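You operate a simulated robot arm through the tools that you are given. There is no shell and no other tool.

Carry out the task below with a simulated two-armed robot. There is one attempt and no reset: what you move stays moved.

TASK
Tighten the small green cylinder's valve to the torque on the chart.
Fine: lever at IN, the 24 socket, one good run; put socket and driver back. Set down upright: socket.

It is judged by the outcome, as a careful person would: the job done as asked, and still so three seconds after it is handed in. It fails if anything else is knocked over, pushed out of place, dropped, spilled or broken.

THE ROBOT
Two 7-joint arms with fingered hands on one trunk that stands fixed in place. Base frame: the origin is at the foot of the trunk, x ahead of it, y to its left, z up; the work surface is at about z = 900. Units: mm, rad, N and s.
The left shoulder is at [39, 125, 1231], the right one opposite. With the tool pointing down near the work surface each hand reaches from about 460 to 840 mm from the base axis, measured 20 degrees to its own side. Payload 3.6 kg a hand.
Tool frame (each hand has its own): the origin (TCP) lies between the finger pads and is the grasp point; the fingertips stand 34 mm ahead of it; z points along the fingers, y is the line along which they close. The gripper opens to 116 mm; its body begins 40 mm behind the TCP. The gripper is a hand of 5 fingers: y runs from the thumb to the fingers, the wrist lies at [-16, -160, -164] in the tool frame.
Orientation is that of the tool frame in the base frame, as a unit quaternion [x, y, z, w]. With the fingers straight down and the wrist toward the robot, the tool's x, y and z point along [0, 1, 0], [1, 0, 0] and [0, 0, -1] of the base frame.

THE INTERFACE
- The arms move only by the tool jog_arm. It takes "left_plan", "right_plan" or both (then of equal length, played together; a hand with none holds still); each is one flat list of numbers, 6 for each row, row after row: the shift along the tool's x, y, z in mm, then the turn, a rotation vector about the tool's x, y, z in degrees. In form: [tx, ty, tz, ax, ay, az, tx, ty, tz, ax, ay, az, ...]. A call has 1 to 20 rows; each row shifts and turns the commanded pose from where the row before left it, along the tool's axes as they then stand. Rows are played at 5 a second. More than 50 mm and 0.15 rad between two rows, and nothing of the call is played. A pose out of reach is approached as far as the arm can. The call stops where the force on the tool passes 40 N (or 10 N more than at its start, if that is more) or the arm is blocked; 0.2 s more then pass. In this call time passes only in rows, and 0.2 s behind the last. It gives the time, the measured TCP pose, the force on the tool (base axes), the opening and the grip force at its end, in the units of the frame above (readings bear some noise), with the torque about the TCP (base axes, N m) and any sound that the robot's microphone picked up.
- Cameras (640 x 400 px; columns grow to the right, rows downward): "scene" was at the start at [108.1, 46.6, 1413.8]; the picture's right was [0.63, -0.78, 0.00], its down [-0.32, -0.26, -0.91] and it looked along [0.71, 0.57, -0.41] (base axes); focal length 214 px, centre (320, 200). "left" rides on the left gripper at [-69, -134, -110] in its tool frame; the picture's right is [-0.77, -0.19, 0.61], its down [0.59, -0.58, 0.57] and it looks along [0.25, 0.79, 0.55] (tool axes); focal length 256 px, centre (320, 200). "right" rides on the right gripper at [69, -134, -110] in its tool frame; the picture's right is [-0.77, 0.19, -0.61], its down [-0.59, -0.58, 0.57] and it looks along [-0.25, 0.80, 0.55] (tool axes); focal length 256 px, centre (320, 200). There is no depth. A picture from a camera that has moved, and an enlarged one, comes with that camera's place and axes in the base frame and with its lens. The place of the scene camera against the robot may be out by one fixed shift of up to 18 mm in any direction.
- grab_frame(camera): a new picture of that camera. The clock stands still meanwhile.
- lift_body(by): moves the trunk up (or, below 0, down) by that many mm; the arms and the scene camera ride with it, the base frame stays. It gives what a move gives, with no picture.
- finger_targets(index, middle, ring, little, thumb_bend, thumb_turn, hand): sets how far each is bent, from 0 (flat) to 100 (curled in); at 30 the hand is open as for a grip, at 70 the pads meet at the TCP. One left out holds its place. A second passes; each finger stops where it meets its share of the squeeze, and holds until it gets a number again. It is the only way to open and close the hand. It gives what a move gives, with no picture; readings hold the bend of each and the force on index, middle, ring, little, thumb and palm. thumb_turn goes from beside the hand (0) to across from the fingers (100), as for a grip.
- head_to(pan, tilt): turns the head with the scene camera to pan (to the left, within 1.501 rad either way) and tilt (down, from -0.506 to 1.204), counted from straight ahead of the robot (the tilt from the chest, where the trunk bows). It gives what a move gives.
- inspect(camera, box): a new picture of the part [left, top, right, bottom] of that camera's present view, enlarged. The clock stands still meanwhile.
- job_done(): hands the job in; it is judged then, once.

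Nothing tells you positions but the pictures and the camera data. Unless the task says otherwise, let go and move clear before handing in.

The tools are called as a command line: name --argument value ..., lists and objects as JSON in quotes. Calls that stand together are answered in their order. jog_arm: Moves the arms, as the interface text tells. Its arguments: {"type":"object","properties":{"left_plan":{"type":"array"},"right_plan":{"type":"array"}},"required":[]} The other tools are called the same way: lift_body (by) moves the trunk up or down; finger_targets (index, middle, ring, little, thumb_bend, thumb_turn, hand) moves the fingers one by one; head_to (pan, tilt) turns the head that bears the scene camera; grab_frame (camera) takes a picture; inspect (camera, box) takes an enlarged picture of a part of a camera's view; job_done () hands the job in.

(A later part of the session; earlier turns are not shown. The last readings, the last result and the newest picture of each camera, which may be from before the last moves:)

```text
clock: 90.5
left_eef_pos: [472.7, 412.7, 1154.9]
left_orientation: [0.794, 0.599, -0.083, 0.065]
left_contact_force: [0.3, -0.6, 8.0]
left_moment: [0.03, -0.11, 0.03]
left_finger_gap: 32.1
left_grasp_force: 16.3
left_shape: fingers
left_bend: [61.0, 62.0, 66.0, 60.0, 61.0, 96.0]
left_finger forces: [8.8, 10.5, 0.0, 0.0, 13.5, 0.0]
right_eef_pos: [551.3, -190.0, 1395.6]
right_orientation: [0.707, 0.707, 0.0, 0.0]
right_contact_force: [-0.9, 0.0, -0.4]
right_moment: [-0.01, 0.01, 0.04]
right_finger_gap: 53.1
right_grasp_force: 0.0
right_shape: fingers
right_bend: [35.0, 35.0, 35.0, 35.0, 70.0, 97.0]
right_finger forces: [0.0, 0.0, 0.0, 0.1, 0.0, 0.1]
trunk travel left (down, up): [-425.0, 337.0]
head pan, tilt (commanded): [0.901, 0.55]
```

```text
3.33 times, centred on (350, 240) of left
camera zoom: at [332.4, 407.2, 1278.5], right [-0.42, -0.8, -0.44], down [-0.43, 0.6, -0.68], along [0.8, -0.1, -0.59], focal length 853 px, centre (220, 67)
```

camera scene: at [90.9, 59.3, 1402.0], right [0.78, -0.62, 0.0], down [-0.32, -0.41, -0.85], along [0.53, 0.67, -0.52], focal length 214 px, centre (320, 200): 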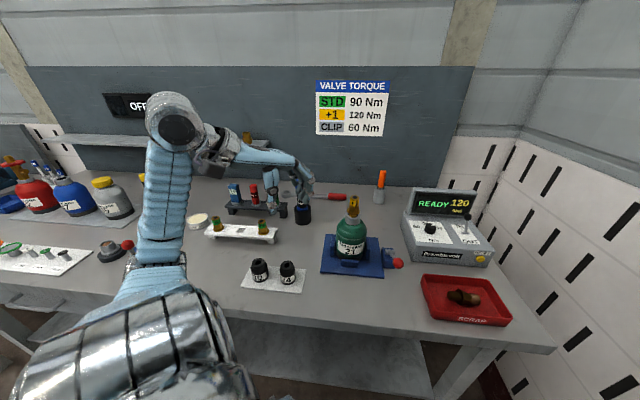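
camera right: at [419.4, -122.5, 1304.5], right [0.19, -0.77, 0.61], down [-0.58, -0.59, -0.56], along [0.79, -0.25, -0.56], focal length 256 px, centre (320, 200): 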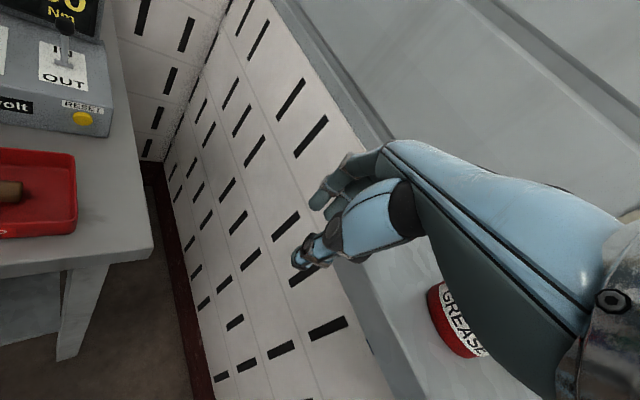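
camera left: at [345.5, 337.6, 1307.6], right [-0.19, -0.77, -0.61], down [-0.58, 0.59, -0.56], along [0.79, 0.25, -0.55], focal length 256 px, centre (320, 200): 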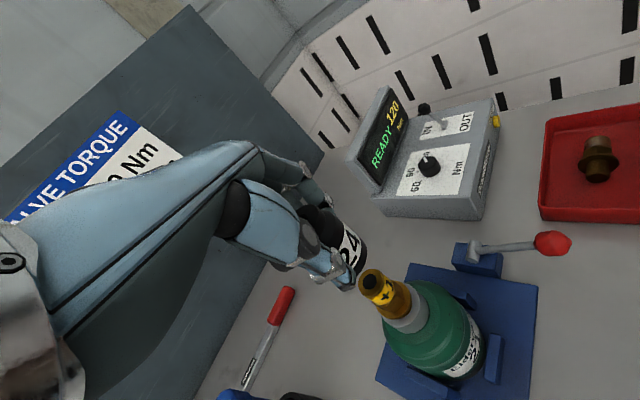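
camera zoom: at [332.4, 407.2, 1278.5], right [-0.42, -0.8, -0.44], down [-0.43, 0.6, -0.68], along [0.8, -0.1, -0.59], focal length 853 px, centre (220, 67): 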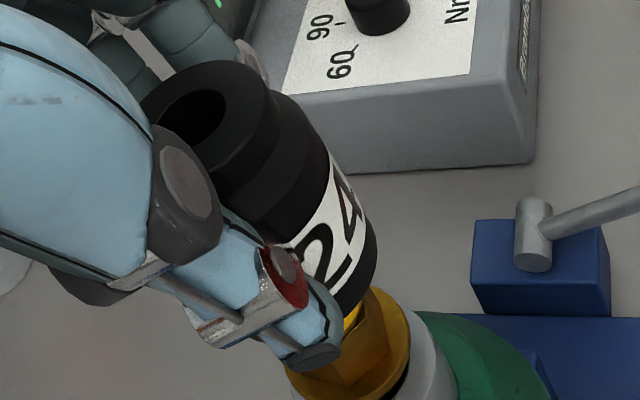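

The socket is only resting on the valve's top rim, and the low pinch lets it swivel. I'll take it back to the mat, regrasp it higher for a stable hold, and try again.

jog_arm --left_plan '[-9.5, 0, -44, 0, 0, 0, -5, 0, -22, 0, 0, -8, 0, 0, 0, 0, 0, -8, 7, -41, -1.5, 0, 0, 0, 7, -41, -1.5, 0, 0, 0, 7, -41, -1.5, 0, 0, 0, 7, -41, -1.5, 0, 0, 0, 7, -41, -1.5, 0, 0, 0, 0, 0, 0, 0, 0, 0]'

inspect --camera "scene" --box '[220, 120, 330, 220]'

grab_frame --camera "left"

```text
clock: 92.5
left_eef_pos: [267.8, 448.5, 1233.1]
left_orientation: [0.703, 0.703, -0.094, 0.05]
left_contact_force: [0.1, 0.8, -1.1]
left_moment: [0.03, 0.0, -0.03]
left_finger_gap: 32.5
left_grasp_force: 13.5
left_shape: fingers
left_bend: [61.0, 62.0, 66.0, 60.0, 61.0, 97.0]
left_finger forces: [8.7, 6.3, 0.0, 0.0, 12.4, 0.0]
right_eef_pos: [552.3, -190.8, 1395.9]
right_orientation: [0.707, 0.707, 0.0, -0.001]
right_contact_force: [0.1, -1.1, -0.1]
right_moment: [-0.02, 0.01, 0.02]
right_finger_gap: 53.4
right_grasp_force: 0.1
right_shape: fingers
right_bend: [35.0, 35.0, 35.0, 35.0, 70.0, 97.0]
right_finger forces: [0.0, 0.1, 0.0, 0.0, 0.0, 0.1]
trunk travel left (down, up): [-425.0, 337.0]
head pan, tilt (commanded): [0.901, 0.55]
```

```text
4.00 times, centred on (275, 170) of scene
camera zoom: at [92.5, 58.9, 1401.8], right [0.78, -0.62, 0.0], down [-0.33, -0.41, -0.85], along [0.53, 0.67, -0.52], focal length 858 px, centre (500, 320)
```

zoom: 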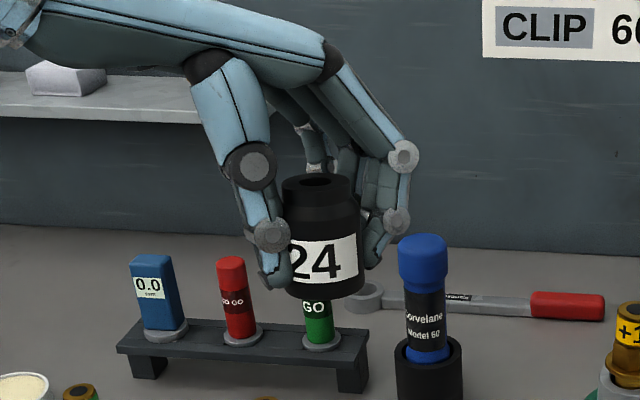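

```text
taken
camera left: at [142.3, 403.5, 1364.1], right [-0.22, -0.88, -0.43], down [-0.61, 0.47, -0.64], along [0.76, 0.13, -0.64], focal length 256 px, centre (320, 200)
```

left: 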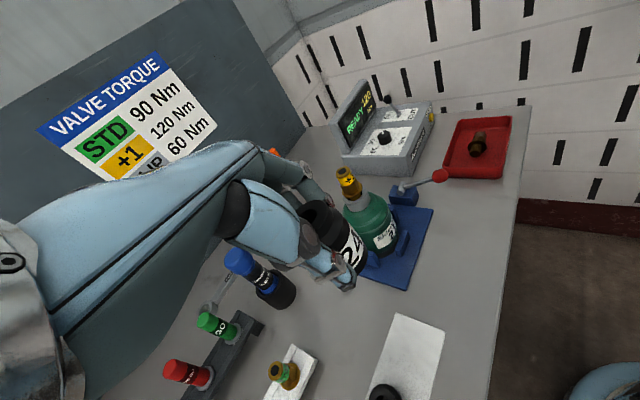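

The hold is near-upright here. I'll lower it back over its spot on the mat.

jog_arm --left_plan '[8.5, 2.87, 44.1, 0, 0, 0, 8.5, 2.87, 44.1, 0, 0, 0, 8.5, 2.87, 44.1, 0, 0, 0, 8.5, 2.87, 44.1, 0, 0, 0, 8.5, 2.87, 44.1, 0, 0, 0, 4.1, 1.4, 21, 0, 0, 0, 0, 0, 0, 0, 0, 0]'

inspect --camera "scene" --box '[220, 200, 330, 310]'

inspect --camera "left" --box '[240, 170, 440, 370]'

```text
clock: 94.1
left_eef_pos: [270.5, 446.5, 988.3]
left_orientation: [0.704, 0.703, -0.092, 0.052]
left_contact_force: [0.1, 0.5, -2.1]
left_moment: [0.0, -0.04, 0.02]
left_finger_gap: 32.0
left_grasp_force: 12.6
left_shape: fingers
left_bend: [61.0, 62.0, 66.0, 60.0, 61.0, 97.0]
left_finger forces: [8.5, 5.9, 0.1, 0.0, 11.9, 0.0]
right_eef_pos: [552.6, -191.3, 1396.9]
right_orientation: [0.707, 0.707, -0.001, 0.0]
right_contact_force: [0.5, 0.4, 0.0]
right_moment: [-0.02, -0.01, 0.02]
right_finger_gap: 53.1
right_grasp_force: 0.0
right_shape: fingers
right_bend: [35.0, 35.0, 35.0, 35.0, 70.0, 97.0]
right_finger forces: [0.0, 0.1, 0.1, 0.1, 0.0, 0.0]
trunk travel left (down, up): [-425.0, 337.0]
head pan, tilt (commanded): [0.901, 0.55]
```

```text
3.64 times, centred on (275, 255) of scene
camera zoom: at [91.8, 59.0, 1401.9], right [0.78, -0.62, 0.0], down [-0.32, -0.41, -0.85], along [0.53, 0.67, -0.52], focal length 780 px, centre (484, 0)
```

zoom: 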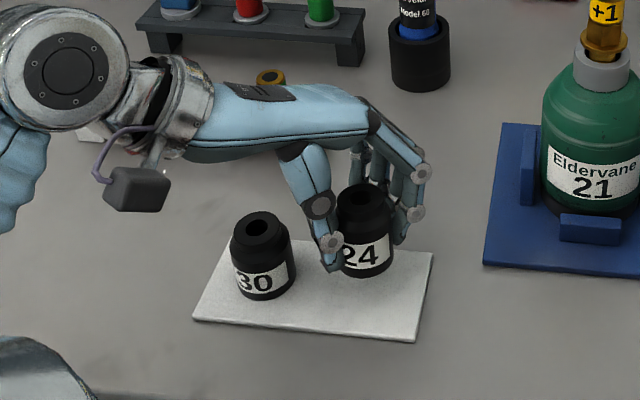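

```text
2.00 times, centred on (340, 270) of left
camera zoom: at [144.7, 401.3, 1117.9], right [-0.22, -0.88, -0.43], down [-0.61, 0.47, -0.64], along [0.76, 0.13, -0.64], focal length 512 px, centre (280, 60)
```

zoom: 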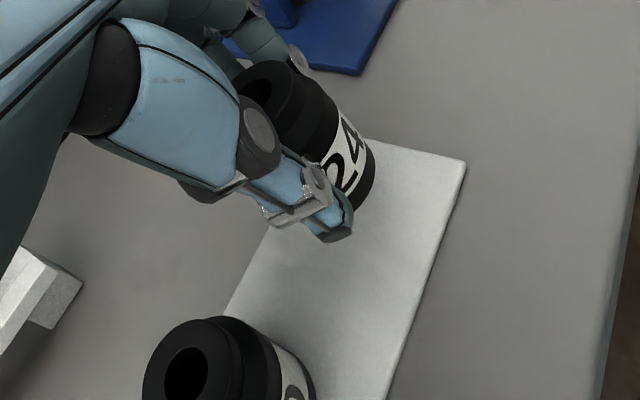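

jog_arm --left_plan '[6.1, 1.9, 29.3, 0, 0, 0, 1.6, 0.5, 7.8, 0, 0, 0, 0, 0, 0, 0, 0, 0]'

inspect --camera "scene" --box '[240, 220, 320, 300]'

```text
clock: 94.9
left_eef_pos: [272.5, 447.3, 949.9]
left_orientation: [0.703, 0.703, -0.092, 0.052]
left_contact_force: [-0.5, 0.5, 4.3]
left_moment: [0.04, -0.07, 0.01]
left_finger_gap: 32.3
left_grasp_force: 15.3
left_shape: fingers
left_bend: [61.0, 63.0, 66.0, 60.0, 61.0, 97.0]
left_finger forces: [8.3, 8.2, 0.1, 0.0, 13.6, 0.1]
right_eef_pos: [552.0, -189.1, 1396.2]
right_orientation: [0.706, 0.708, -0.001, 0.0]
right_contact_force: [0.0, 0.7, -0.5]
right_moment: [0.01, 0.01, -0.03]
right_finger_gap: 53.3
right_grasp_force: 0.1
right_shape: fingers
right_bend: [35.0, 35.0, 35.0, 35.0, 70.0, 97.0]
right_finger forces: [0.1, 0.0, 0.0, 0.0, 0.0, 0.1]
trunk travel left (down, up): [-425.0, 337.0]
head pan, tilt (commanded): [0.901, 0.55]
```

```text
5.00 times, centred on (280, 260) of scene
camera zoom: at [91.4, 58.6, 1402.0], right [0.78, -0.62, 0.0], down [-0.32, -0.41, -0.85], along [0.53, 0.67, -0.52], focal length 1072 px, centre (520, -100)
```

zoom: 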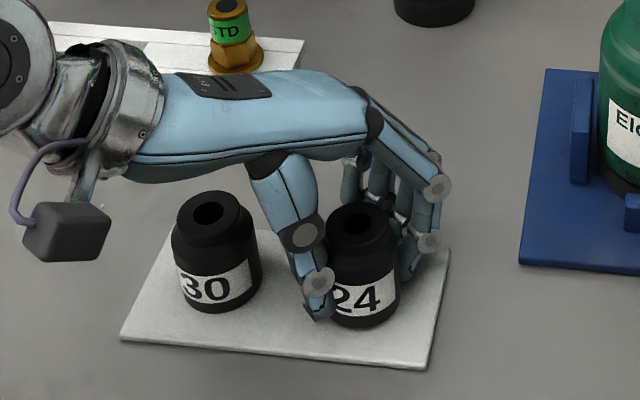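

The socket is down on the mat. Releasing gently.

finger_targets --hand "left" --index 52 --middle 52 --ring 45 --little 45 --thumb_bend 52

finger_targets --hand "left" --index 42 --middle 42 --ring 42 --little 42 --thumb_bend 42

inspect --camera "scene" --box '[240, 220, 320, 300]'

inspect --camera "left" --box '[240, 170, 440, 370]'

```text
clock: 95.9
left_eef_pos: [270.7, 445.6, 948.1]
left_orientation: [0.702, 0.704, -0.092, 0.051]
left_contact_force: [-1.8, -0.2, 1.6]
left_moment: [0.04, -0.03, -0.03]
left_finger_gap: 53.0
left_grasp_force: 1.5
left_shape: fingers
left_bend: [52.0, 53.0, 45.0, 45.0, 52.0, 97.0]
left_finger forces: [0.0, 2.6, 0.0, 0.0, 0.1, 0.0]
right_eef_pos: [552.2, -190.8, 1395.7]
right_orientation: [0.707, 0.707, -0.001, 0.0]
right_contact_force: [-0.1, 0.6, -0.8]
right_moment: [0.01, 0.02, -0.03]
right_finger_gap: 53.1
right_grasp_force: 0.0
right_shape: fingers
right_bend: [35.0, 35.0, 35.0, 35.0, 70.0, 97.0]
right_finger forces: [0.0, 0.0, 0.1, 0.1, 0.1, 0.0]
trunk travel left (down, up): [-425.0, 337.0]
head pan, tilt (commanded): [0.901, 0.55]
```

```text
clock: 96.9
left_eef_pos: [271.1, 446.7, 948.9]
left_orientation: [0.703, 0.703, -0.092, 0.052]
left_contact_force: [0.1, -0.2, 3.1]
left_moment: [0.04, -0.11, 0.01]
left_finger_gap: 82.4
left_grasp_force: 1.3
left_shape: fingers
left_bend: [42.0, 42.0, 42.0, 42.0, 42.0, 97.0]
left_finger forces: [0.1, 2.6, 0.0, 0.0, 0.0, 0.0]
right_eef_pos: [551.9, -191.1, 1396.1]
right_orientation: [0.707, 0.708, -0.001, 0.0]
right_contact_force: [-0.5, 0.0, -0.6]
right_moment: [0.02, 0.0, 0.03]
right_finger_gap: 53.1
right_grasp_force: 0.1
right_shape: fingers
right_bend: [35.0, 35.0, 35.0, 35.0, 70.0, 97.0]
right_finger forces: [0.0, 0.0, 0.0, 0.0, 0.0, 0.0]
trunk travel left (down, up): [-425.0, 337.0]
head pan, tilt (commanded): [0.901, 0.55]
```

```text
5.00 times, centred on (280, 260) of scene
camera zoom: at [91.6, 58.7, 1401.9], right [0.78, -0.62, 0.0], down [-0.32, -0.41, -0.85], along [0.53, 0.67, -0.52], focal length 1072 px, centre (520, -100)
```

zoom: 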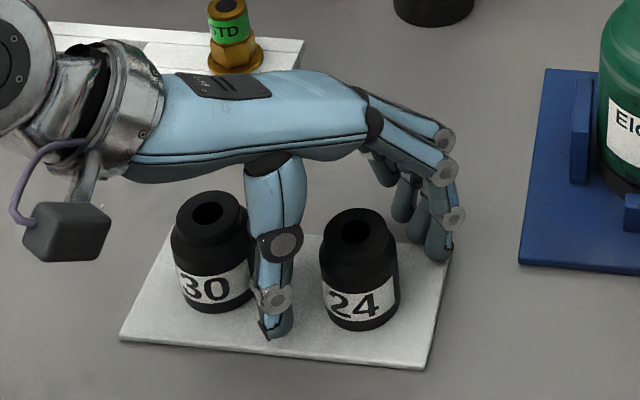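

```text
2.00 times, centred on (340, 270) of left
camera zoom: at [145.0, 401.8, 1080.0], right [-0.22, -0.88, -0.43], down [-0.61, 0.47, -0.64], along [0.76, 0.13, -0.64], focal length 512 px, centre (280, 60)
```

zoom: 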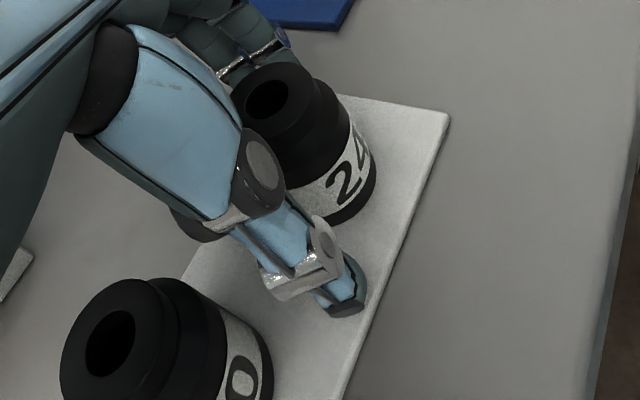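

The 24 socket stands upright back on the mat. I'll raise the hand, level it, and measure the socket again for a higher grip.

jog_arm --left_plan '[-6.1, -1.9, -29.3, 0, 0, 0, -8, -2.5, -39, 0, 0, 0, 0, 0, 0, -3.5, 5.8, 0, 0, 0, 0, 0, 5.9, 0, 0, 0, 0, 0, 0, 0]'

inspect --camera "left" --box '[290, 230, 430, 370]'

inspect --camera "scene" --box '[230, 230, 320, 310]'

```text
clock: 98.1
left_eef_pos: [269.7, 446.4, 1018.4]
left_orientation: [0.705, 0.709, 0.002, 0.001]
left_contact_force: [0.6, -0.1, 0.1]
left_moment: [0.01, 0.01, 0.02]
left_finger_gap: 82.6
left_grasp_force: 0.1
left_shape: fingers
left_bend: [42.0, 42.0, 42.0, 42.0, 42.0, 97.0]
left_finger forces: [0.0, 0.1, 0.1, 0.0, 0.0, 0.0]
right_eef_pos: [551.5, -189.2, 1397.0]
right_orientation: [0.707, 0.707, -0.001, 0.0]
right_contact_force: [-0.7, 0.1, -0.2]
right_moment: [0.0, -0.02, 0.0]
right_finger_gap: 53.1
right_grasp_force: 0.0
right_shape: fingers
right_bend: [35.0, 35.0, 35.0, 35.0, 70.0, 97.0]
right_finger forces: [0.0, 0.1, 0.0, 0.0, 0.0, 0.0]
trunk travel left (down, up): [-425.0, 337.0]
head pan, tilt (commanded): [0.901, 0.55]
```

```text
2.86 times, centred on (360, 300) of left
camera zoom: at [136.4, 376.9, 1130.2], right [-0.18, -0.77, -0.61], down [-0.58, 0.59, -0.57], along [0.8, 0.25, -0.55], focal length 731 px, centre (206, -86)
```

zoom: 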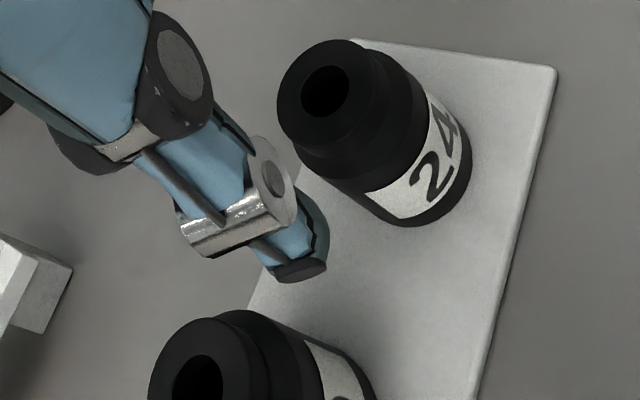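

```text
5.00 times, centred on (275, 270) of scene
camera zoom: at [91.7, 58.9, 1401.9], right [0.78, -0.62, 0.0], down [-0.32, -0.41, -0.85], along [0.53, 0.67, -0.52], focal length 1072 px, centre (545, -150)
```

zoom: 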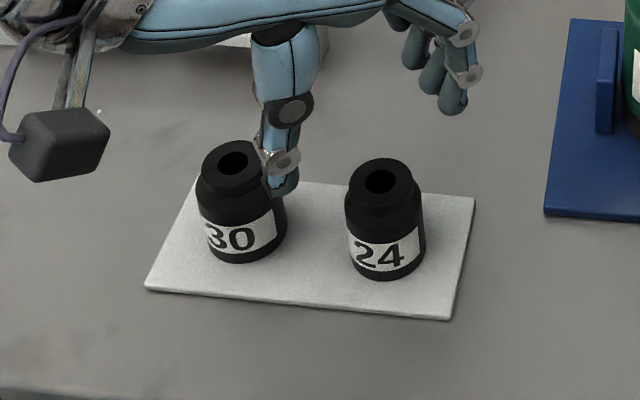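

The socket now stands at about (269.5, 434). I'll regrasp with the hand about 15 mm higher on it than before.

jog_arm --left_plan '[-4, 0.2, 20, 0, 0, 0, -4, 0.2, 33, 0, 0, 0, 0, 0, 0, 0, 0, 0]'

finger_targets --hand "left" --index 58 --middle 58 --ring 52 --little 45 --thumb_bend 58

finger_targets --hand "left" --index 67 --middle 67 --ring 60 --thumb_bend 67

inspect --camera "scene" --box '[230, 220, 320, 300]'

inspect --camera "left" --box '[260, 180, 400, 320]'

```text
clock: 98.9
left_eef_pos: [271.0, 439.4, 965.6]
left_orientation: [0.706, 0.709, 0.001, 0.002]
left_contact_force: [-0.8, 0.6, -1.1]
left_moment: [0.0, 0.0, 0.03]
left_finger_gap: 82.6
left_grasp_force: 0.0
left_shape: fingers
left_bend: [42.0, 42.0, 42.0, 42.0, 42.0, 97.0]
left_finger forces: [0.0, 0.0, 0.0, 0.1, 0.0, 0.0]
right_eef_pos: [551.2, -191.4, 1396.4]
right_orientation: [0.707, 0.707, 0.0, 0.0]
right_contact_force: [-0.3, 0.3, 0.0]
right_moment: [0.0, 0.02, -0.05]
right_finger_gap: 52.9
right_grasp_force: 0.1
right_shape: fingers
right_bend: [35.0, 35.0, 35.0, 35.0, 70.0, 97.0]
right_finger forces: [0.0, 0.0, 0.0, 0.1, 0.0, 0.0]
trunk travel left (down, up): [-425.0, 337.0]
head pan, tilt (commanded): [0.901, 0.55]
```

```text
clock: 99.9
left_eef_pos: [271.7, 439.4, 967.0]
left_orientation: [0.705, 0.709, 0.001, 0.001]
left_contact_force: [-0.1, -0.4, -0.7]
left_moment: [0.0, 0.02, 0.01]
left_finger_gap: 40.1
left_grasp_force: 0.1
left_shape: fingers
left_bend: [57.0, 57.0, 52.0, 45.0, 57.0, 97.0]
left_finger forces: [0.0, 0.0, 0.1, 0.0, 0.4, 0.0]
right_eef_pos: [552.7, -190.5, 1396.1]
right_orientation: [0.707, 0.707, -0.001, -0.001]
right_contact_force: [0.0, -0.2, -0.1]
right_moment: [-0.05, 0.05, -0.02]
right_finger_gap: 53.3
right_grasp_force: 0.2
right_shape: fingers
right_bend: [35.0, 35.0, 35.0, 35.0, 70.0, 97.0]
right_finger forces: [0.1, 0.0, 0.1, 0.1, 0.1, 0.0]
trunk travel left (down, up): [-425.0, 337.0]
head pan, tilt (commanded): [0.901, 0.55]
```

```text
clock: 100.9
left_eef_pos: [272.3, 439.7, 966.5]
left_orientation: [0.706, 0.709, 0.0, 0.001]
left_contact_force: [-0.1, 0.2, -0.9]
left_moment: [0.02, -0.03, 0.0]
left_finger_gap: 32.1
left_grasp_force: 14.0
left_shape: fingers
left_bend: [61.0, 62.0, 60.0, 45.0, 61.0, 97.0]
left_finger forces: [9.0, 5.0, 0.1, 0.1, 14.1, 0.0]
right_eef_pos: [552.8, -190.0, 1396.0]
right_orientation: [0.707, 0.707, -0.001, -0.002]
right_contact_force: [0.4, 0.2, 0.0]
right_moment: [0.01, -0.02, 0.04]
right_finger_gap: 53.1
right_grasp_force: 0.1
right_shape: fingers
right_bend: [35.0, 35.0, 35.0, 35.0, 70.0, 97.0]
right_finger forces: [0.0, 0.0, 0.1, 0.0, 0.0, 0.1]
trunk travel left (down, up): [-425.0, 337.0]
head pan, tilt (commanded): [0.901, 0.55]
```

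```text
5.00 times, centred on (275, 260) of scene
camera zoom: at [91.8, 58.9, 1401.9], right [0.78, -0.62, 0.0], down [-0.32, -0.41, -0.85], along [0.53, 0.67, -0.52], focal length 1072 px, centre (545, -100)
```

zoom: 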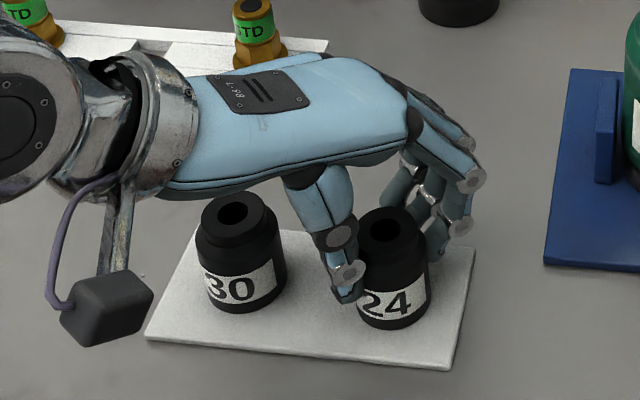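

```text
2.86 times, centred on (330, 250) of left
camera zoom: at [138.5, 369.1, 1077.8], right [-0.18, -0.77, -0.61], down [-0.58, 0.59, -0.57], along [0.8, 0.25, -0.55], focal length 731 px, centre (291, 57)
```

zoom: 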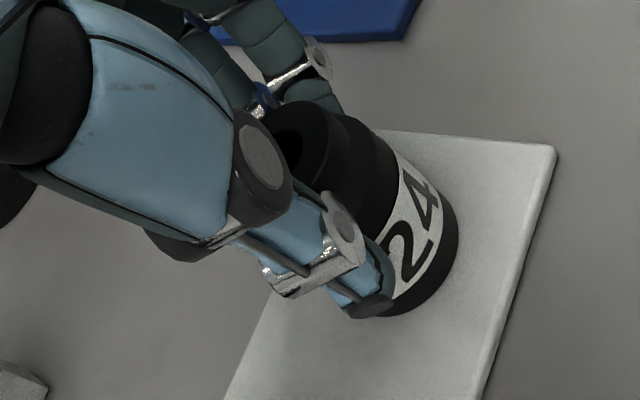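

Good higher grip. I'll lift and check that it hangs straight, then tilt it toward the head camera to see the socket's open end.

jog_arm --left_plan '[0, 0, -15, 0, 0, 0, 0, 0, -45, 0, 0, 0, 0, 0, -45, 0, 0, 0, 0, 0, -45, 0, 0, 0, 0, 0, -45, 0, 0, 0, 0, 0, -30, 0, 0, 0, 0, 0, 0, 0, 0, 0]'

inspect --camera "scene" --box '[220, 120, 330, 220]'

inspect --camera "left" --box '[260, 180, 400, 320]'

```text
clock: 102.5
left_eef_pos: [271.0, 441.3, 1192.2]
left_orientation: [0.706, 0.709, 0.001, 0.001]
left_contact_force: [-0.6, 0.3, -2.1]
left_moment: [-0.02, -0.02, 0.02]
left_finger_gap: 32.2
left_grasp_force: 14.9
left_shape: fingers
left_bend: [61.0, 62.0, 60.0, 45.0, 61.0, 97.0]
left_finger forces: [9.3, 5.1, 0.0, 0.0, 14.1, 0.0]
right_eef_pos: [551.6, -189.5, 1395.7]
right_orientation: [0.707, 0.707, -0.001, -0.001]
right_contact_force: [0.3, -0.2, -0.5]
right_moment: [0.0, 0.01, -0.03]
right_finger_gap: 52.9
right_grasp_force: 0.1
right_shape: fingers
right_bend: [35.0, 35.0, 35.0, 35.0, 70.0, 97.0]
right_finger forces: [0.0, 0.0, 0.0, 0.0, 0.0, 0.0]
trunk travel left (down, up): [-425.0, 337.0]
head pan, tilt (commanded): [0.901, 0.55]
```

```text
4.00 times, centred on (275, 170) of scene
camera zoom: at [91.7, 59.1, 1401.9], right [0.78, -0.62, 0.0], down [-0.32, -0.41, -0.85], along [0.53, 0.67, -0.52], focal length 858 px, centre (500, 320)
```

zoom: 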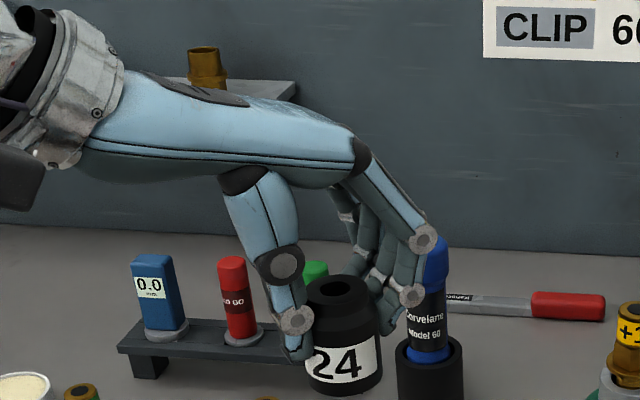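

```text
2.86 times, centred on (330, 250) of left
camera zoom: at [136.8, 370.3, 1303.5], right [-0.18, -0.77, -0.61], down [-0.58, 0.59, -0.57], along [0.8, 0.25, -0.55], focal length 731 px, centre (291, 57)
```

zoom: 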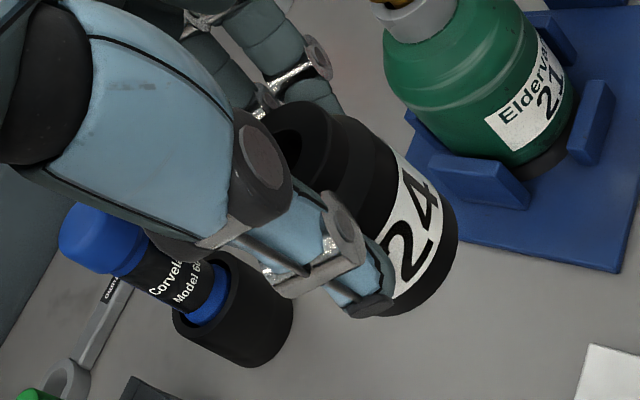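

The socket hangs straight. I'll lift it to head height and tilt it so the open end faces the head camera.

jog_arm --left_plan '[0, 0, -45, 0, 0, 0, 0, 0, -45, 0, 0, 0, 0, 0, -45, 0, 0, 0, 0, 0, -45, 0, 0, 0, 0, 0, 0, 0, -8, 0, 0, 0, 0, 0, -8, 0, 0, 0, 0, 0, -8, 0, 0, 0, 0, 0, -8, 0, 0, 0, 0, 0, -8, 0]'

grab_frame --camera "scene"

```text
clock: 104.5
left_eef_pos: [269.7, 438.4, 1370.2]
left_orientation: [0.663, 0.665, -0.242, 0.244]
left_contact_force: [-0.5, -1.0, -1.5]
left_moment: [0.01, 0.04, 0.0]
left_finger_gap: 32.2
left_grasp_force: 14.7
left_shape: fingers
left_bend: [61.0, 63.0, 60.0, 45.0, 61.0, 97.0]
left_finger forces: [9.3, 5.7, 0.0, 0.0, 14.0, 0.0]
right_eef_pos: [552.1, -191.1, 1395.4]
right_orientation: [0.707, 0.707, -0.002, -0.001]
right_contact_force: [-1.1, -0.1, 0.2]
right_moment: [-0.02, -0.04, 0.0]
right_finger_gap: 53.2
right_grasp_force: 0.1
right_shape: fingers
right_bend: [35.0, 35.0, 35.0, 35.0, 70.0, 97.0]
right_finger forces: [0.0, 0.1, 0.0, 0.0, 0.0, 0.0]
trunk travel left (down, up): [-425.0, 337.0]
head pan, tilt (commanded): [0.901, 0.55]
```

```text
taken
camera scene: at [92.0, 59.5, 1401.8], right [0.78, -0.62, 0.0], down [-0.33, -0.41, -0.85], along [0.53, 0.67, -0.52], focal length 214 px, centre (320, 200)
```

scene: 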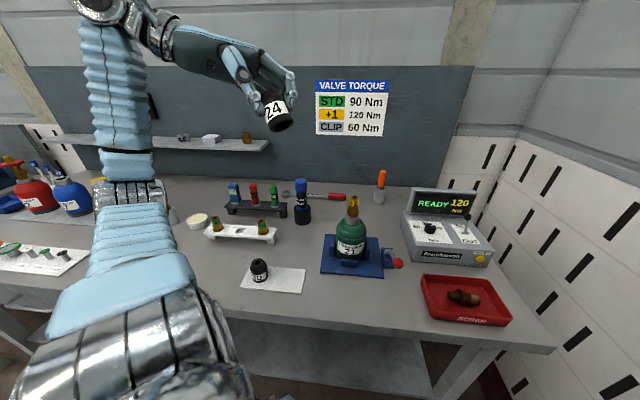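

inspect --camera "scene" --box '[250, 90, 310, 145]'

inspect --camera "scene" --box '[200, 20, 320, 150]'

```text
7.27 times, centred on (280, 118) of scene
camera zoom: at [92.0, 59.5, 1401.8], right [0.78, -0.62, 0.0], down [-0.33, -0.41, -0.85], along [0.53, 0.67, -0.52], focal length 1560 px, centre (611, 800)
```

zoom: 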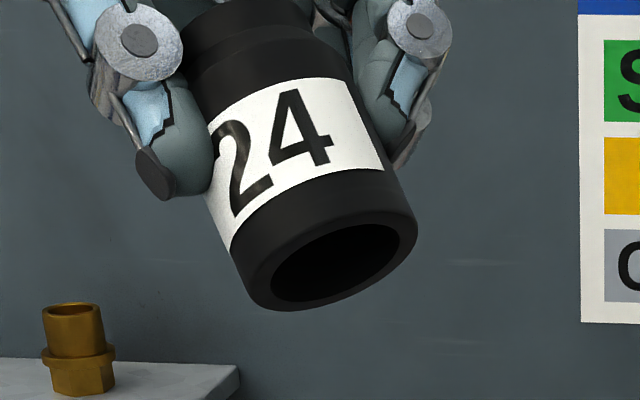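

```text
3.08 times, centred on (260, 85) of scene
camera zoom: at [92.0, 59.5, 1401.8], right [0.78, -0.62, 0.0], down [-0.33, -0.41, -0.85], along [0.53, 0.67, -0.52], focal length 660 px, centre (505, 554)
```

zoom: 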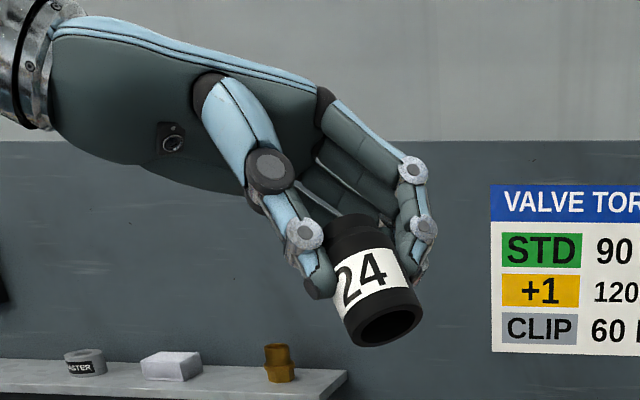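

The open end is a plain round bore about 32 mm wide, so it isn't meant to be threaded over the valve blind by hand; the driver is meant to carry it. I'll set the socket back upright on the mat and fetch the driver instead.

jog_arm --left_plan '[0, 0, 0, 0, 8, 0, 0, 0, 0, 0, 8, 0, 0, 0, 0, 0, 8, 0, 0, 0, 0, 0, 8, 0, 0, 0, 0, 0, 8, 0, 0, 0, 43, 0, 0, 0, 0, 0, 43, 0, 0, 0, 0, 0, 43, 0, 0, 0, 1, 0.5, 43, 0, 0, 0, 1, 0.5, 43, 0, 0, 0, 1, 0.5, 43, 0, 0, 0, 1, 0.5, 43, 0, 0, 0, 1, 0.5, 43, 0, 0, 0, 0, 0, 35, 0, 0, 0, 0, 0, 0, 0, 0, 0]'

inspect --camera "scene" --box '[230, 220, 320, 300]'

inspect --camera "left" --box '[260, 180, 400, 320]'

```text
clock: 107.7
left_eef_pos: [270.5, 444.6, 990.7]
left_orientation: [0.706, 0.708, 0.0, 0.001]
left_contact_force: [-0.1, -0.4, -1.6]
left_moment: [0.01, -0.02, -0.01]
left_finger_gap: 32.2
left_grasp_force: 14.4
left_shape: fingers
left_bend: [61.0, 63.0, 60.0, 45.0, 62.0, 97.0]
left_finger forces: [9.4, 5.5, 0.0, 0.0, 13.6, 0.1]
right_eef_pos: [552.5, -190.1, 1396.0]
right_orientation: [0.707, 0.707, 0.0, -0.001]
right_contact_force: [-0.3, -0.1, 0.5]
right_moment: [0.02, -0.01, -0.01]
right_finger_gap: 53.2
right_grasp_force: 0.0
right_shape: fingers
right_bend: [35.0, 35.0, 35.0, 35.0, 70.0, 97.0]
right_finger forces: [0.0, 0.1, 0.0, 0.0, 0.0, 0.0]
trunk travel left (down, up): [-425.0, 337.0]
head pan, tilt (commanded): [0.901, 0.55]
```

```text
5.00 times, centred on (275, 260) of scene
camera zoom: at [91.8, 59.0, 1401.9], right [0.78, -0.62, 0.0], down [-0.32, -0.41, -0.85], along [0.53, 0.67, -0.52], focal length 1072 px, centre (545, -100)
```

zoom: 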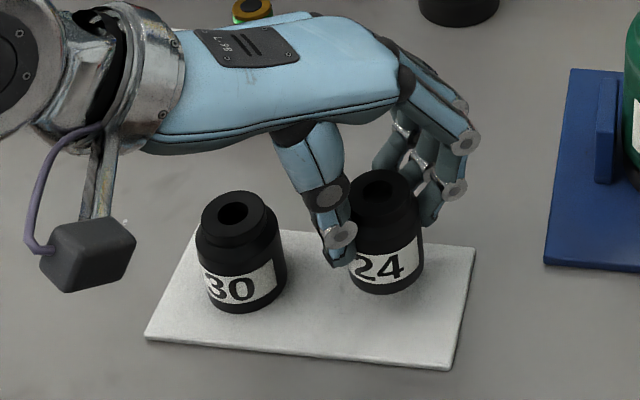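

```text
2.86 times, centred on (330, 250) of left
camera zoom: at [138.7, 373.6, 1102.0], right [-0.18, -0.77, -0.61], down [-0.58, 0.59, -0.57], along [0.8, 0.25, -0.55], focal length 731 px, centre (291, 57)
```

zoom: 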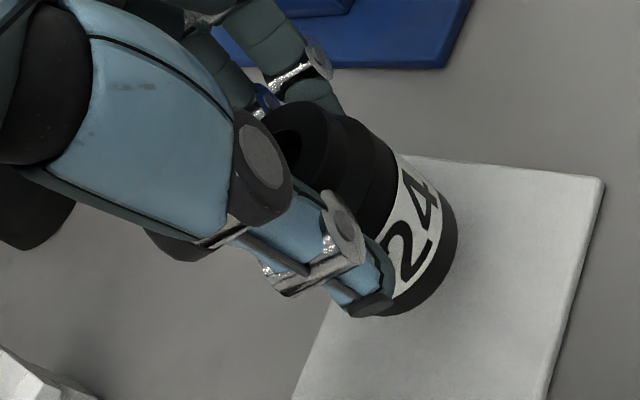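

jog_arm --left_plan '[-1.3, 1.5, 18, 0, 0, 0, 0, 0, 5, 0, 0, 0, 0, 0, 2, 0, 0, 0]'

finger_targets --hand "left" --index 54 --middle 54 --ring 45 --little 42 --thumb_bend 54

finger_targets --hand "left" --index 40 --middle 40 --ring 40 --little 40 --thumb_bend 40

inspect --camera "scene" --box '[230, 220, 320, 300]'

inspect --camera "left" --box '[260, 180, 400, 320]'

```text
clock: 108.5
left_eef_pos: [273.7, 442.5, 966.5]
left_orientation: [0.705, 0.709, 0.001, 0.0]
left_contact_force: [0.3, 0.2, -0.7]
left_moment: [0.01, 0.04, -0.05]
left_finger_gap: 32.1
left_grasp_force: 14.4
left_shape: fingers
left_bend: [61.0, 63.0, 60.0, 45.0, 62.0, 97.0]
left_finger forces: [9.3, 5.5, 0.0, 0.0, 13.6, 0.0]
right_eef_pos: [552.8, -190.3, 1397.2]
right_orientation: [0.707, 0.707, 0.0, 0.0]
right_contact_force: [-0.2, -0.3, 0.1]
right_moment: [0.01, 0.02, 0.01]
right_finger_gap: 53.0
right_grasp_force: 0.0
right_shape: fingers
right_bend: [35.0, 35.0, 35.0, 35.0, 70.0, 97.0]
right_finger forces: [0.0, 0.0, 0.0, 0.0, 0.0, 0.0]
trunk travel left (down, up): [-425.0, 337.0]
head pan, tilt (commanded): [0.901, 0.55]
```

```text
clock: 109.5
left_eef_pos: [274.8, 443.2, 967.6]
left_orientation: [0.706, 0.708, 0.002, 0.001]
left_contact_force: [0.7, -0.2, 0.5]
left_moment: [-0.02, 0.0, 0.0]
left_finger_gap: 47.4
left_grasp_force: 0.1
left_shape: fingers
left_bend: [54.0, 54.0, 45.0, 42.0, 54.0, 97.0]
left_finger forces: [0.0, 0.1, 0.0, 0.0, 0.0, 0.0]
right_eef_pos: [552.4, -190.0, 1395.9]
right_orientation: [0.707, 0.707, -0.001, 0.0]
right_contact_force: [-0.1, 0.0, -0.7]
right_moment: [0.0, -0.01, 0.0]
right_finger_gap: 53.2
right_grasp_force: 0.0
right_shape: fingers
right_bend: [35.0, 35.0, 35.0, 35.0, 70.0, 97.0]
right_finger forces: [0.1, 0.0, 0.0, 0.0, 0.0, 0.0]
trunk travel left (down, up): [-425.0, 337.0]
head pan, tilt (commanded): [0.901, 0.55]
```

```text
clock: 110.5
left_eef_pos: [274.6, 441.7, 966.9]
left_orientation: [0.705, 0.709, 0.001, 0.001]
left_contact_force: [0.0, 0.1, -0.4]
left_moment: [-0.02, -0.01, -0.02]
left_finger_gap: 88.2
left_grasp_force: 0.1
left_shape: fingers
left_bend: [40.0, 40.0, 40.0, 40.0, 40.0, 97.0]
left_finger forces: [0.0, 0.0, 0.1, 0.0, 0.0, 0.0]
right_eef_pos: [552.4, -191.4, 1396.5]
right_orientation: [0.707, 0.707, -0.001, -0.001]
right_contact_force: [-0.1, 0.1, 0.3]
right_moment: [0.01, -0.01, 0.05]
right_finger_gap: 53.1
right_grasp_force: 0.0
right_shape: fingers
right_bend: [35.0, 35.0, 35.0, 35.0, 70.0, 97.0]
right_finger forces: [0.0, 0.0, 0.1, 0.0, 0.0, 0.1]
trunk travel left (down, up): [-425.0, 337.0]
head pan, tilt (commanded): [0.901, 0.55]
```

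```text
5.00 times, centred on (275, 260) of scene
camera zoom: at [91.7, 58.8, 1401.9], right [0.78, -0.62, 0.0], down [-0.32, -0.41, -0.85], along [0.53, 0.67, -0.52], focal length 1072 px, centre (545, -100)
```

zoom: 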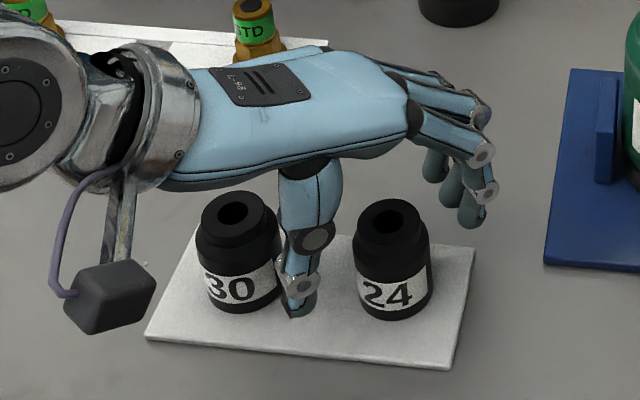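

```text
2.86 times, centred on (330, 250) of left
camera zoom: at [141.1, 372.7, 1078.5], right [-0.18, -0.77, -0.61], down [-0.58, 0.59, -0.57], along [0.8, 0.25, -0.55], focal length 731 px, centre (291, 57)
```

zoom: 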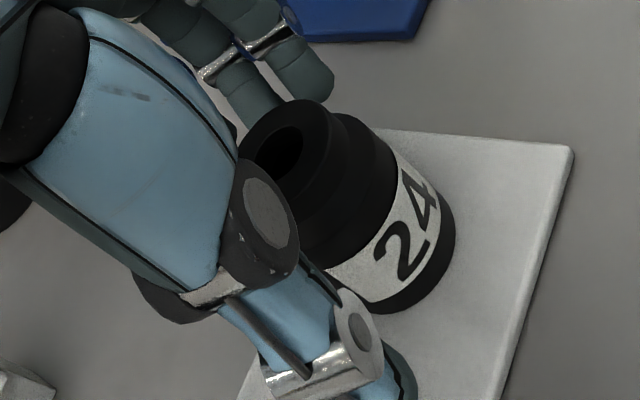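

The socket is back upright at its spot. Now I'll raise the hand and head over toward the driver.

jog_arm --left_plan '[0, 0, -30, 0, 0, 0, 0, 0, -45, 0, 0, 0, 0, 0, -45, 0, 0, 0, 0, 0, -45, 0, 0, 0, 0, 0, -45, 0, 0, 0, 0, 0, -45, 0, 0, 0, 0, 0, 0, 0, 0, -7.5, 0, 0, 0, 0, 0, -7.5, 0, 0, 0, 0, 0, -7.5, 0, 0, 0, 0, 0, -7.5]'

grab_frame --camera "left"

grab_frame --camera "scene"

```text
clock: 112.7
left_eef_pos: [274.2, 442.8, 1223.6]
left_orientation: [0.497, 0.868, 0.002, 0.002]
left_contact_force: [0.3, 0.2, -0.4]
left_moment: [-0.02, 0.03, 0.0]
left_finger_gap: 88.6
left_grasp_force: 0.1
left_shape: fingers
left_bend: [40.0, 40.0, 40.0, 40.0, 40.0, 97.0]
left_finger forces: [0.2, 0.0, 0.0, 0.0, 0.1, 0.0]
right_eef_pos: [552.8, -189.9, 1396.0]
right_orientation: [0.707, 0.707, 0.0, 0.0]
right_contact_force: [0.2, 0.5, -0.1]
right_moment: [-0.03, 0.02, 0.04]
right_finger_gap: 53.0
right_grasp_force: 0.0
right_shape: fingers
right_bend: [35.0, 35.0, 35.0, 35.0, 70.0, 97.0]
right_finger forces: [0.0, 0.1, 0.0, 0.1, 0.1, 0.0]
trunk travel left (down, up): [-425.0, 337.0]
head pan, tilt (commanded): [0.901, 0.55]
```

```text
taken
camera left: at [193.9, 315.4, 1334.6], right [0.23, -0.76, -0.61], down [-0.79, 0.22, -0.57], along [0.56, 0.62, -0.55], focal length 256 px, centre (320, 200)
```

left: 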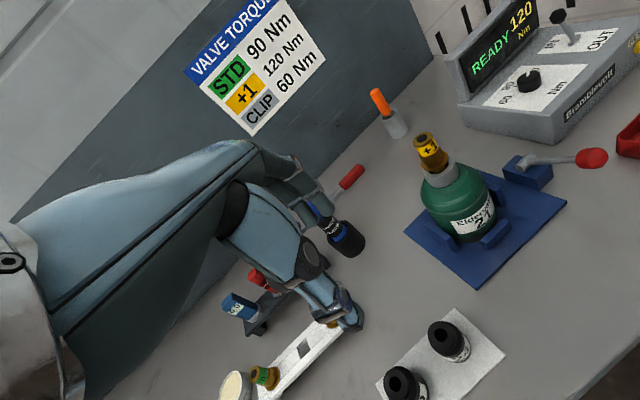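

```text
taken
camera scene: at [92.1, 58.6, 1401.9], right [0.78, -0.62, 0.0], down [-0.33, -0.41, -0.85], along [0.53, 0.67, -0.52], focal length 214 px, centre (320, 200)
```

scene: 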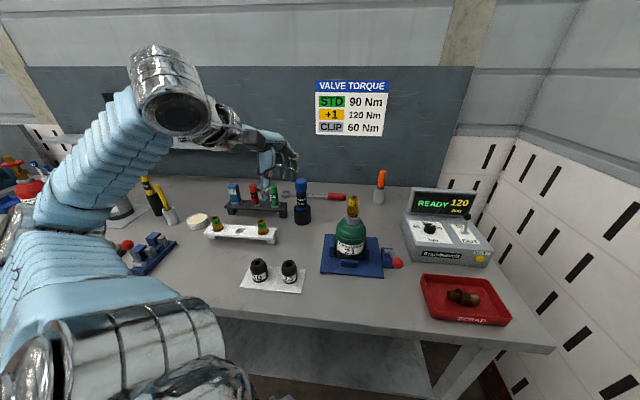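

jog_arm --left_plan '[11.1, 38.5, 0, 0, 0, 0, 11.1, 38.5, 0, 0, 0, 0, 11.1, 38.5, 0, 0, 0, 0, 11.1, 38.5, 0, 0, 0, 0, 11.1, 38.5, 0, 0, 0, 0, 0, 0, 0, 0, 0, 0]'

grab_frame --camera "left"

inspect --camera "scene" --box '[220, 100, 380, 240]'

```text
clock: 114.1
left_eef_pos: [412.1, 588.4, 1223.9]
left_orientation: [0.498, 0.867, 0.002, 0.001]
left_contact_force: [-0.6, -0.1, 0.0]
left_moment: [-0.01, -0.03, 0.03]
left_finger_gap: 88.6
left_grasp_force: 0.1
left_shape: fingers
left_bend: [40.0, 40.0, 40.0, 40.0, 40.0, 97.0]
left_finger forces: [0.0, 0.1, 0.0, 0.1, 0.0, 0.0]
right_eef_pos: [551.4, -191.0, 1396.7]
right_orientation: [0.707, 0.707, 0.0, 0.0]
right_contact_force: [-0.6, -0.6, 0.1]
right_moment: [0.05, -0.01, 0.01]
right_finger_gap: 53.2
right_grasp_force: 0.1
right_shape: fingers
right_bend: [35.0, 35.0, 35.0, 35.0, 70.0, 97.0]
right_finger forces: [0.0, 0.0, 0.1, 0.0, 0.1, 0.0]
trunk travel left (down, up): [-425.0, 337.0]
head pan, tilt (commanded): [0.901, 0.55]
```

```text
taken
camera left: at [331.3, 461.1, 1335.0], right [0.23, -0.76, -0.61], down [-0.79, 0.22, -0.57], along [0.56, 0.61, -0.55], focal length 256 px, centre (320, 200)
```

left: 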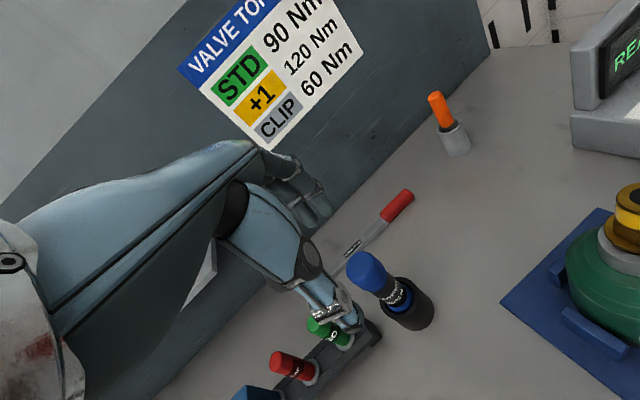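

```text
2.86 times, centred on (300, 170) of scene
camera zoom: at [91.2, 58.6, 1402.0], right [0.78, -0.62, 0.0], down [-0.32, -0.41, -0.85], along [0.53, 0.67, -0.52], focal length 613 px, centre (377, 286)
```

zoom: 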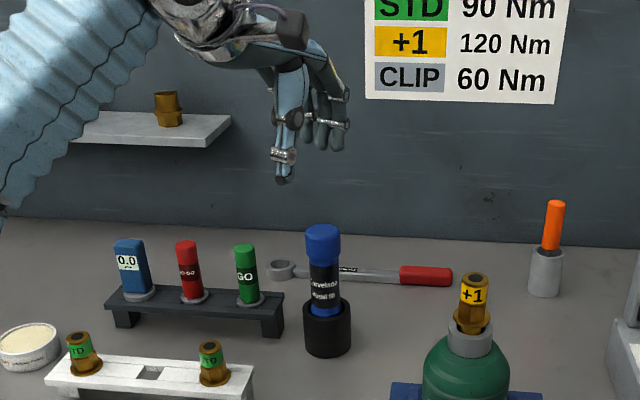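

inspect --camera "left" --box '[330, 235, 450, 345]'

inspect --camera "scene" --box '[280, 170, 330, 230]'

```text
3.64 times, centred on (390, 290) of left
camera zoom: at [331.3, 461.1, 1335.0], right [0.23, -0.76, -0.61], down [-0.79, 0.22, -0.57], along [0.56, 0.61, -0.55], focal length 931 px, centre (66, -127)
```

zoom: 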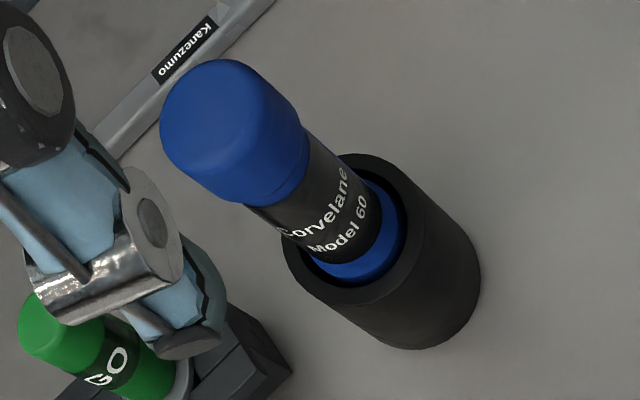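

```text
6.67 times, centred on (305, 200) of scene
camera zoom: at [91.2, 58.6, 1402.0], right [0.78, -0.62, 0.0], down [-0.32, -0.41, -0.85], along [0.53, 0.67, -0.52], focal length 1430 px, centre (420, 200)
```

zoom: 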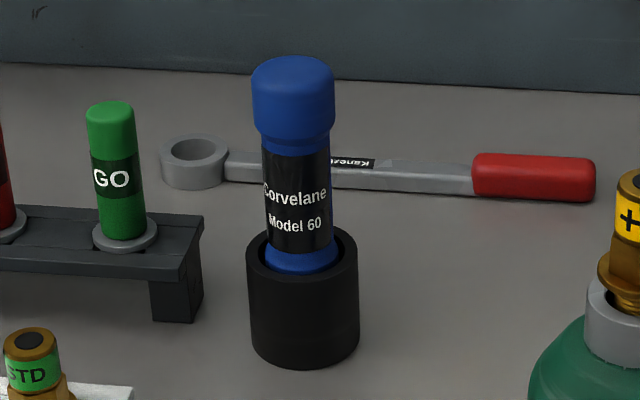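

The driver's axis comes out at about (460, 641), its cap top at z≈1078 and the cup rim at 960. I'll position above it and verify before descending.

jog_arm --left_plan '[13.1, 34, 0, 0, 0, 0, 13.1, 34, 0, 0, 0, 0, 0, 0, 40, 0, 0, 0, 0, 0, 30, 0, 0, 0, 0, 0, 0, 0, 0, 0]'

grab_frame --camera "left"

inspect --camera "scene" --box '[250, 110, 350, 230]'

```text
clock: 115.3
left_eef_pos: [457.0, 646.0, 1153.3]
left_orientation: [0.498, 0.867, 0.001, 0.002]
left_contact_force: [-0.2, -0.5, -0.6]
left_moment: [0.02, -0.01, 0.03]
left_finger_gap: 88.5
left_grasp_force: 0.1
left_shape: fingers
left_bend: [40.0, 40.0, 40.0, 40.0, 40.0, 97.0]
left_finger forces: [0.1, 0.0, 0.0, 0.1, 0.0, 0.0]
right_eef_pos: [552.9, -190.6, 1395.1]
right_orientation: [0.707, 0.707, -0.001, -0.002]
right_contact_force: [0.3, -0.6, 0.1]
right_moment: [-0.04, 0.03, 0.05]
right_finger_gap: 53.1
right_grasp_force: 0.0
right_shape: fingers
right_bend: [35.0, 35.0, 35.0, 35.0, 70.0, 97.0]
right_finger forces: [0.1, 0.0, 0.0, 0.0, 0.0, 0.1]
trunk travel left (down, up): [-425.0, 337.0]
head pan, tilt (commanded): [0.901, 0.55]
```

```text
taken
camera left: at [376.5, 518.2, 1265.1], right [0.23, -0.76, -0.61], down [-0.79, 0.22, -0.57], along [0.56, 0.61, -0.55], focal length 256 px, centre (320, 200)
```

left: 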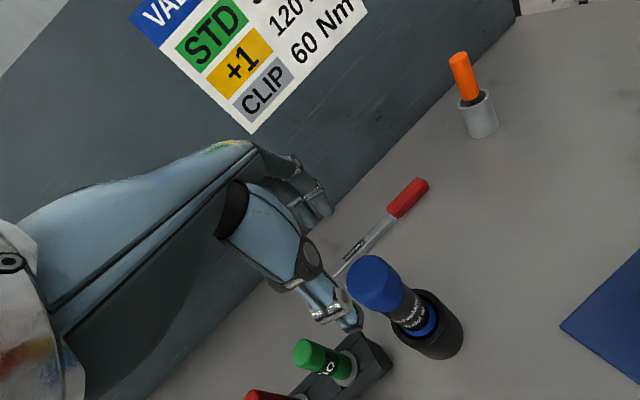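

```text
3.33 times, centred on (300, 170) of scene
camera zoom: at [91.7, 58.8, 1401.9], right [0.78, -0.62, 0.0], down [-0.32, -0.41, -0.85], along [0.53, 0.67, -0.52], focal length 715 px, centre (387, 300)
```

zoom: 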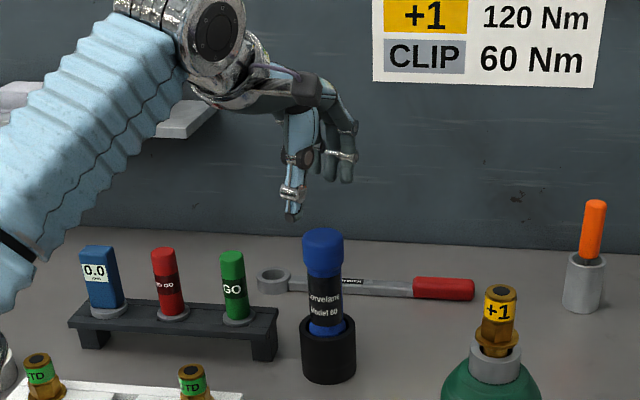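

inspect --camera "left" --box '[320, 240, 440, 350]'

```text
3.64 times, centred on (380, 295) of left
camera zoom: at [376.5, 518.2, 1265.1], right [0.23, -0.76, -0.61], down [-0.79, 0.22, -0.57], along [0.56, 0.61, -0.55], focal length 931 px, centre (102, -146)
```

zoom: 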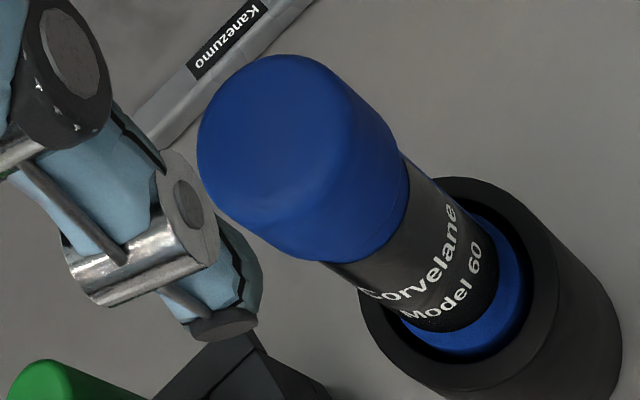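

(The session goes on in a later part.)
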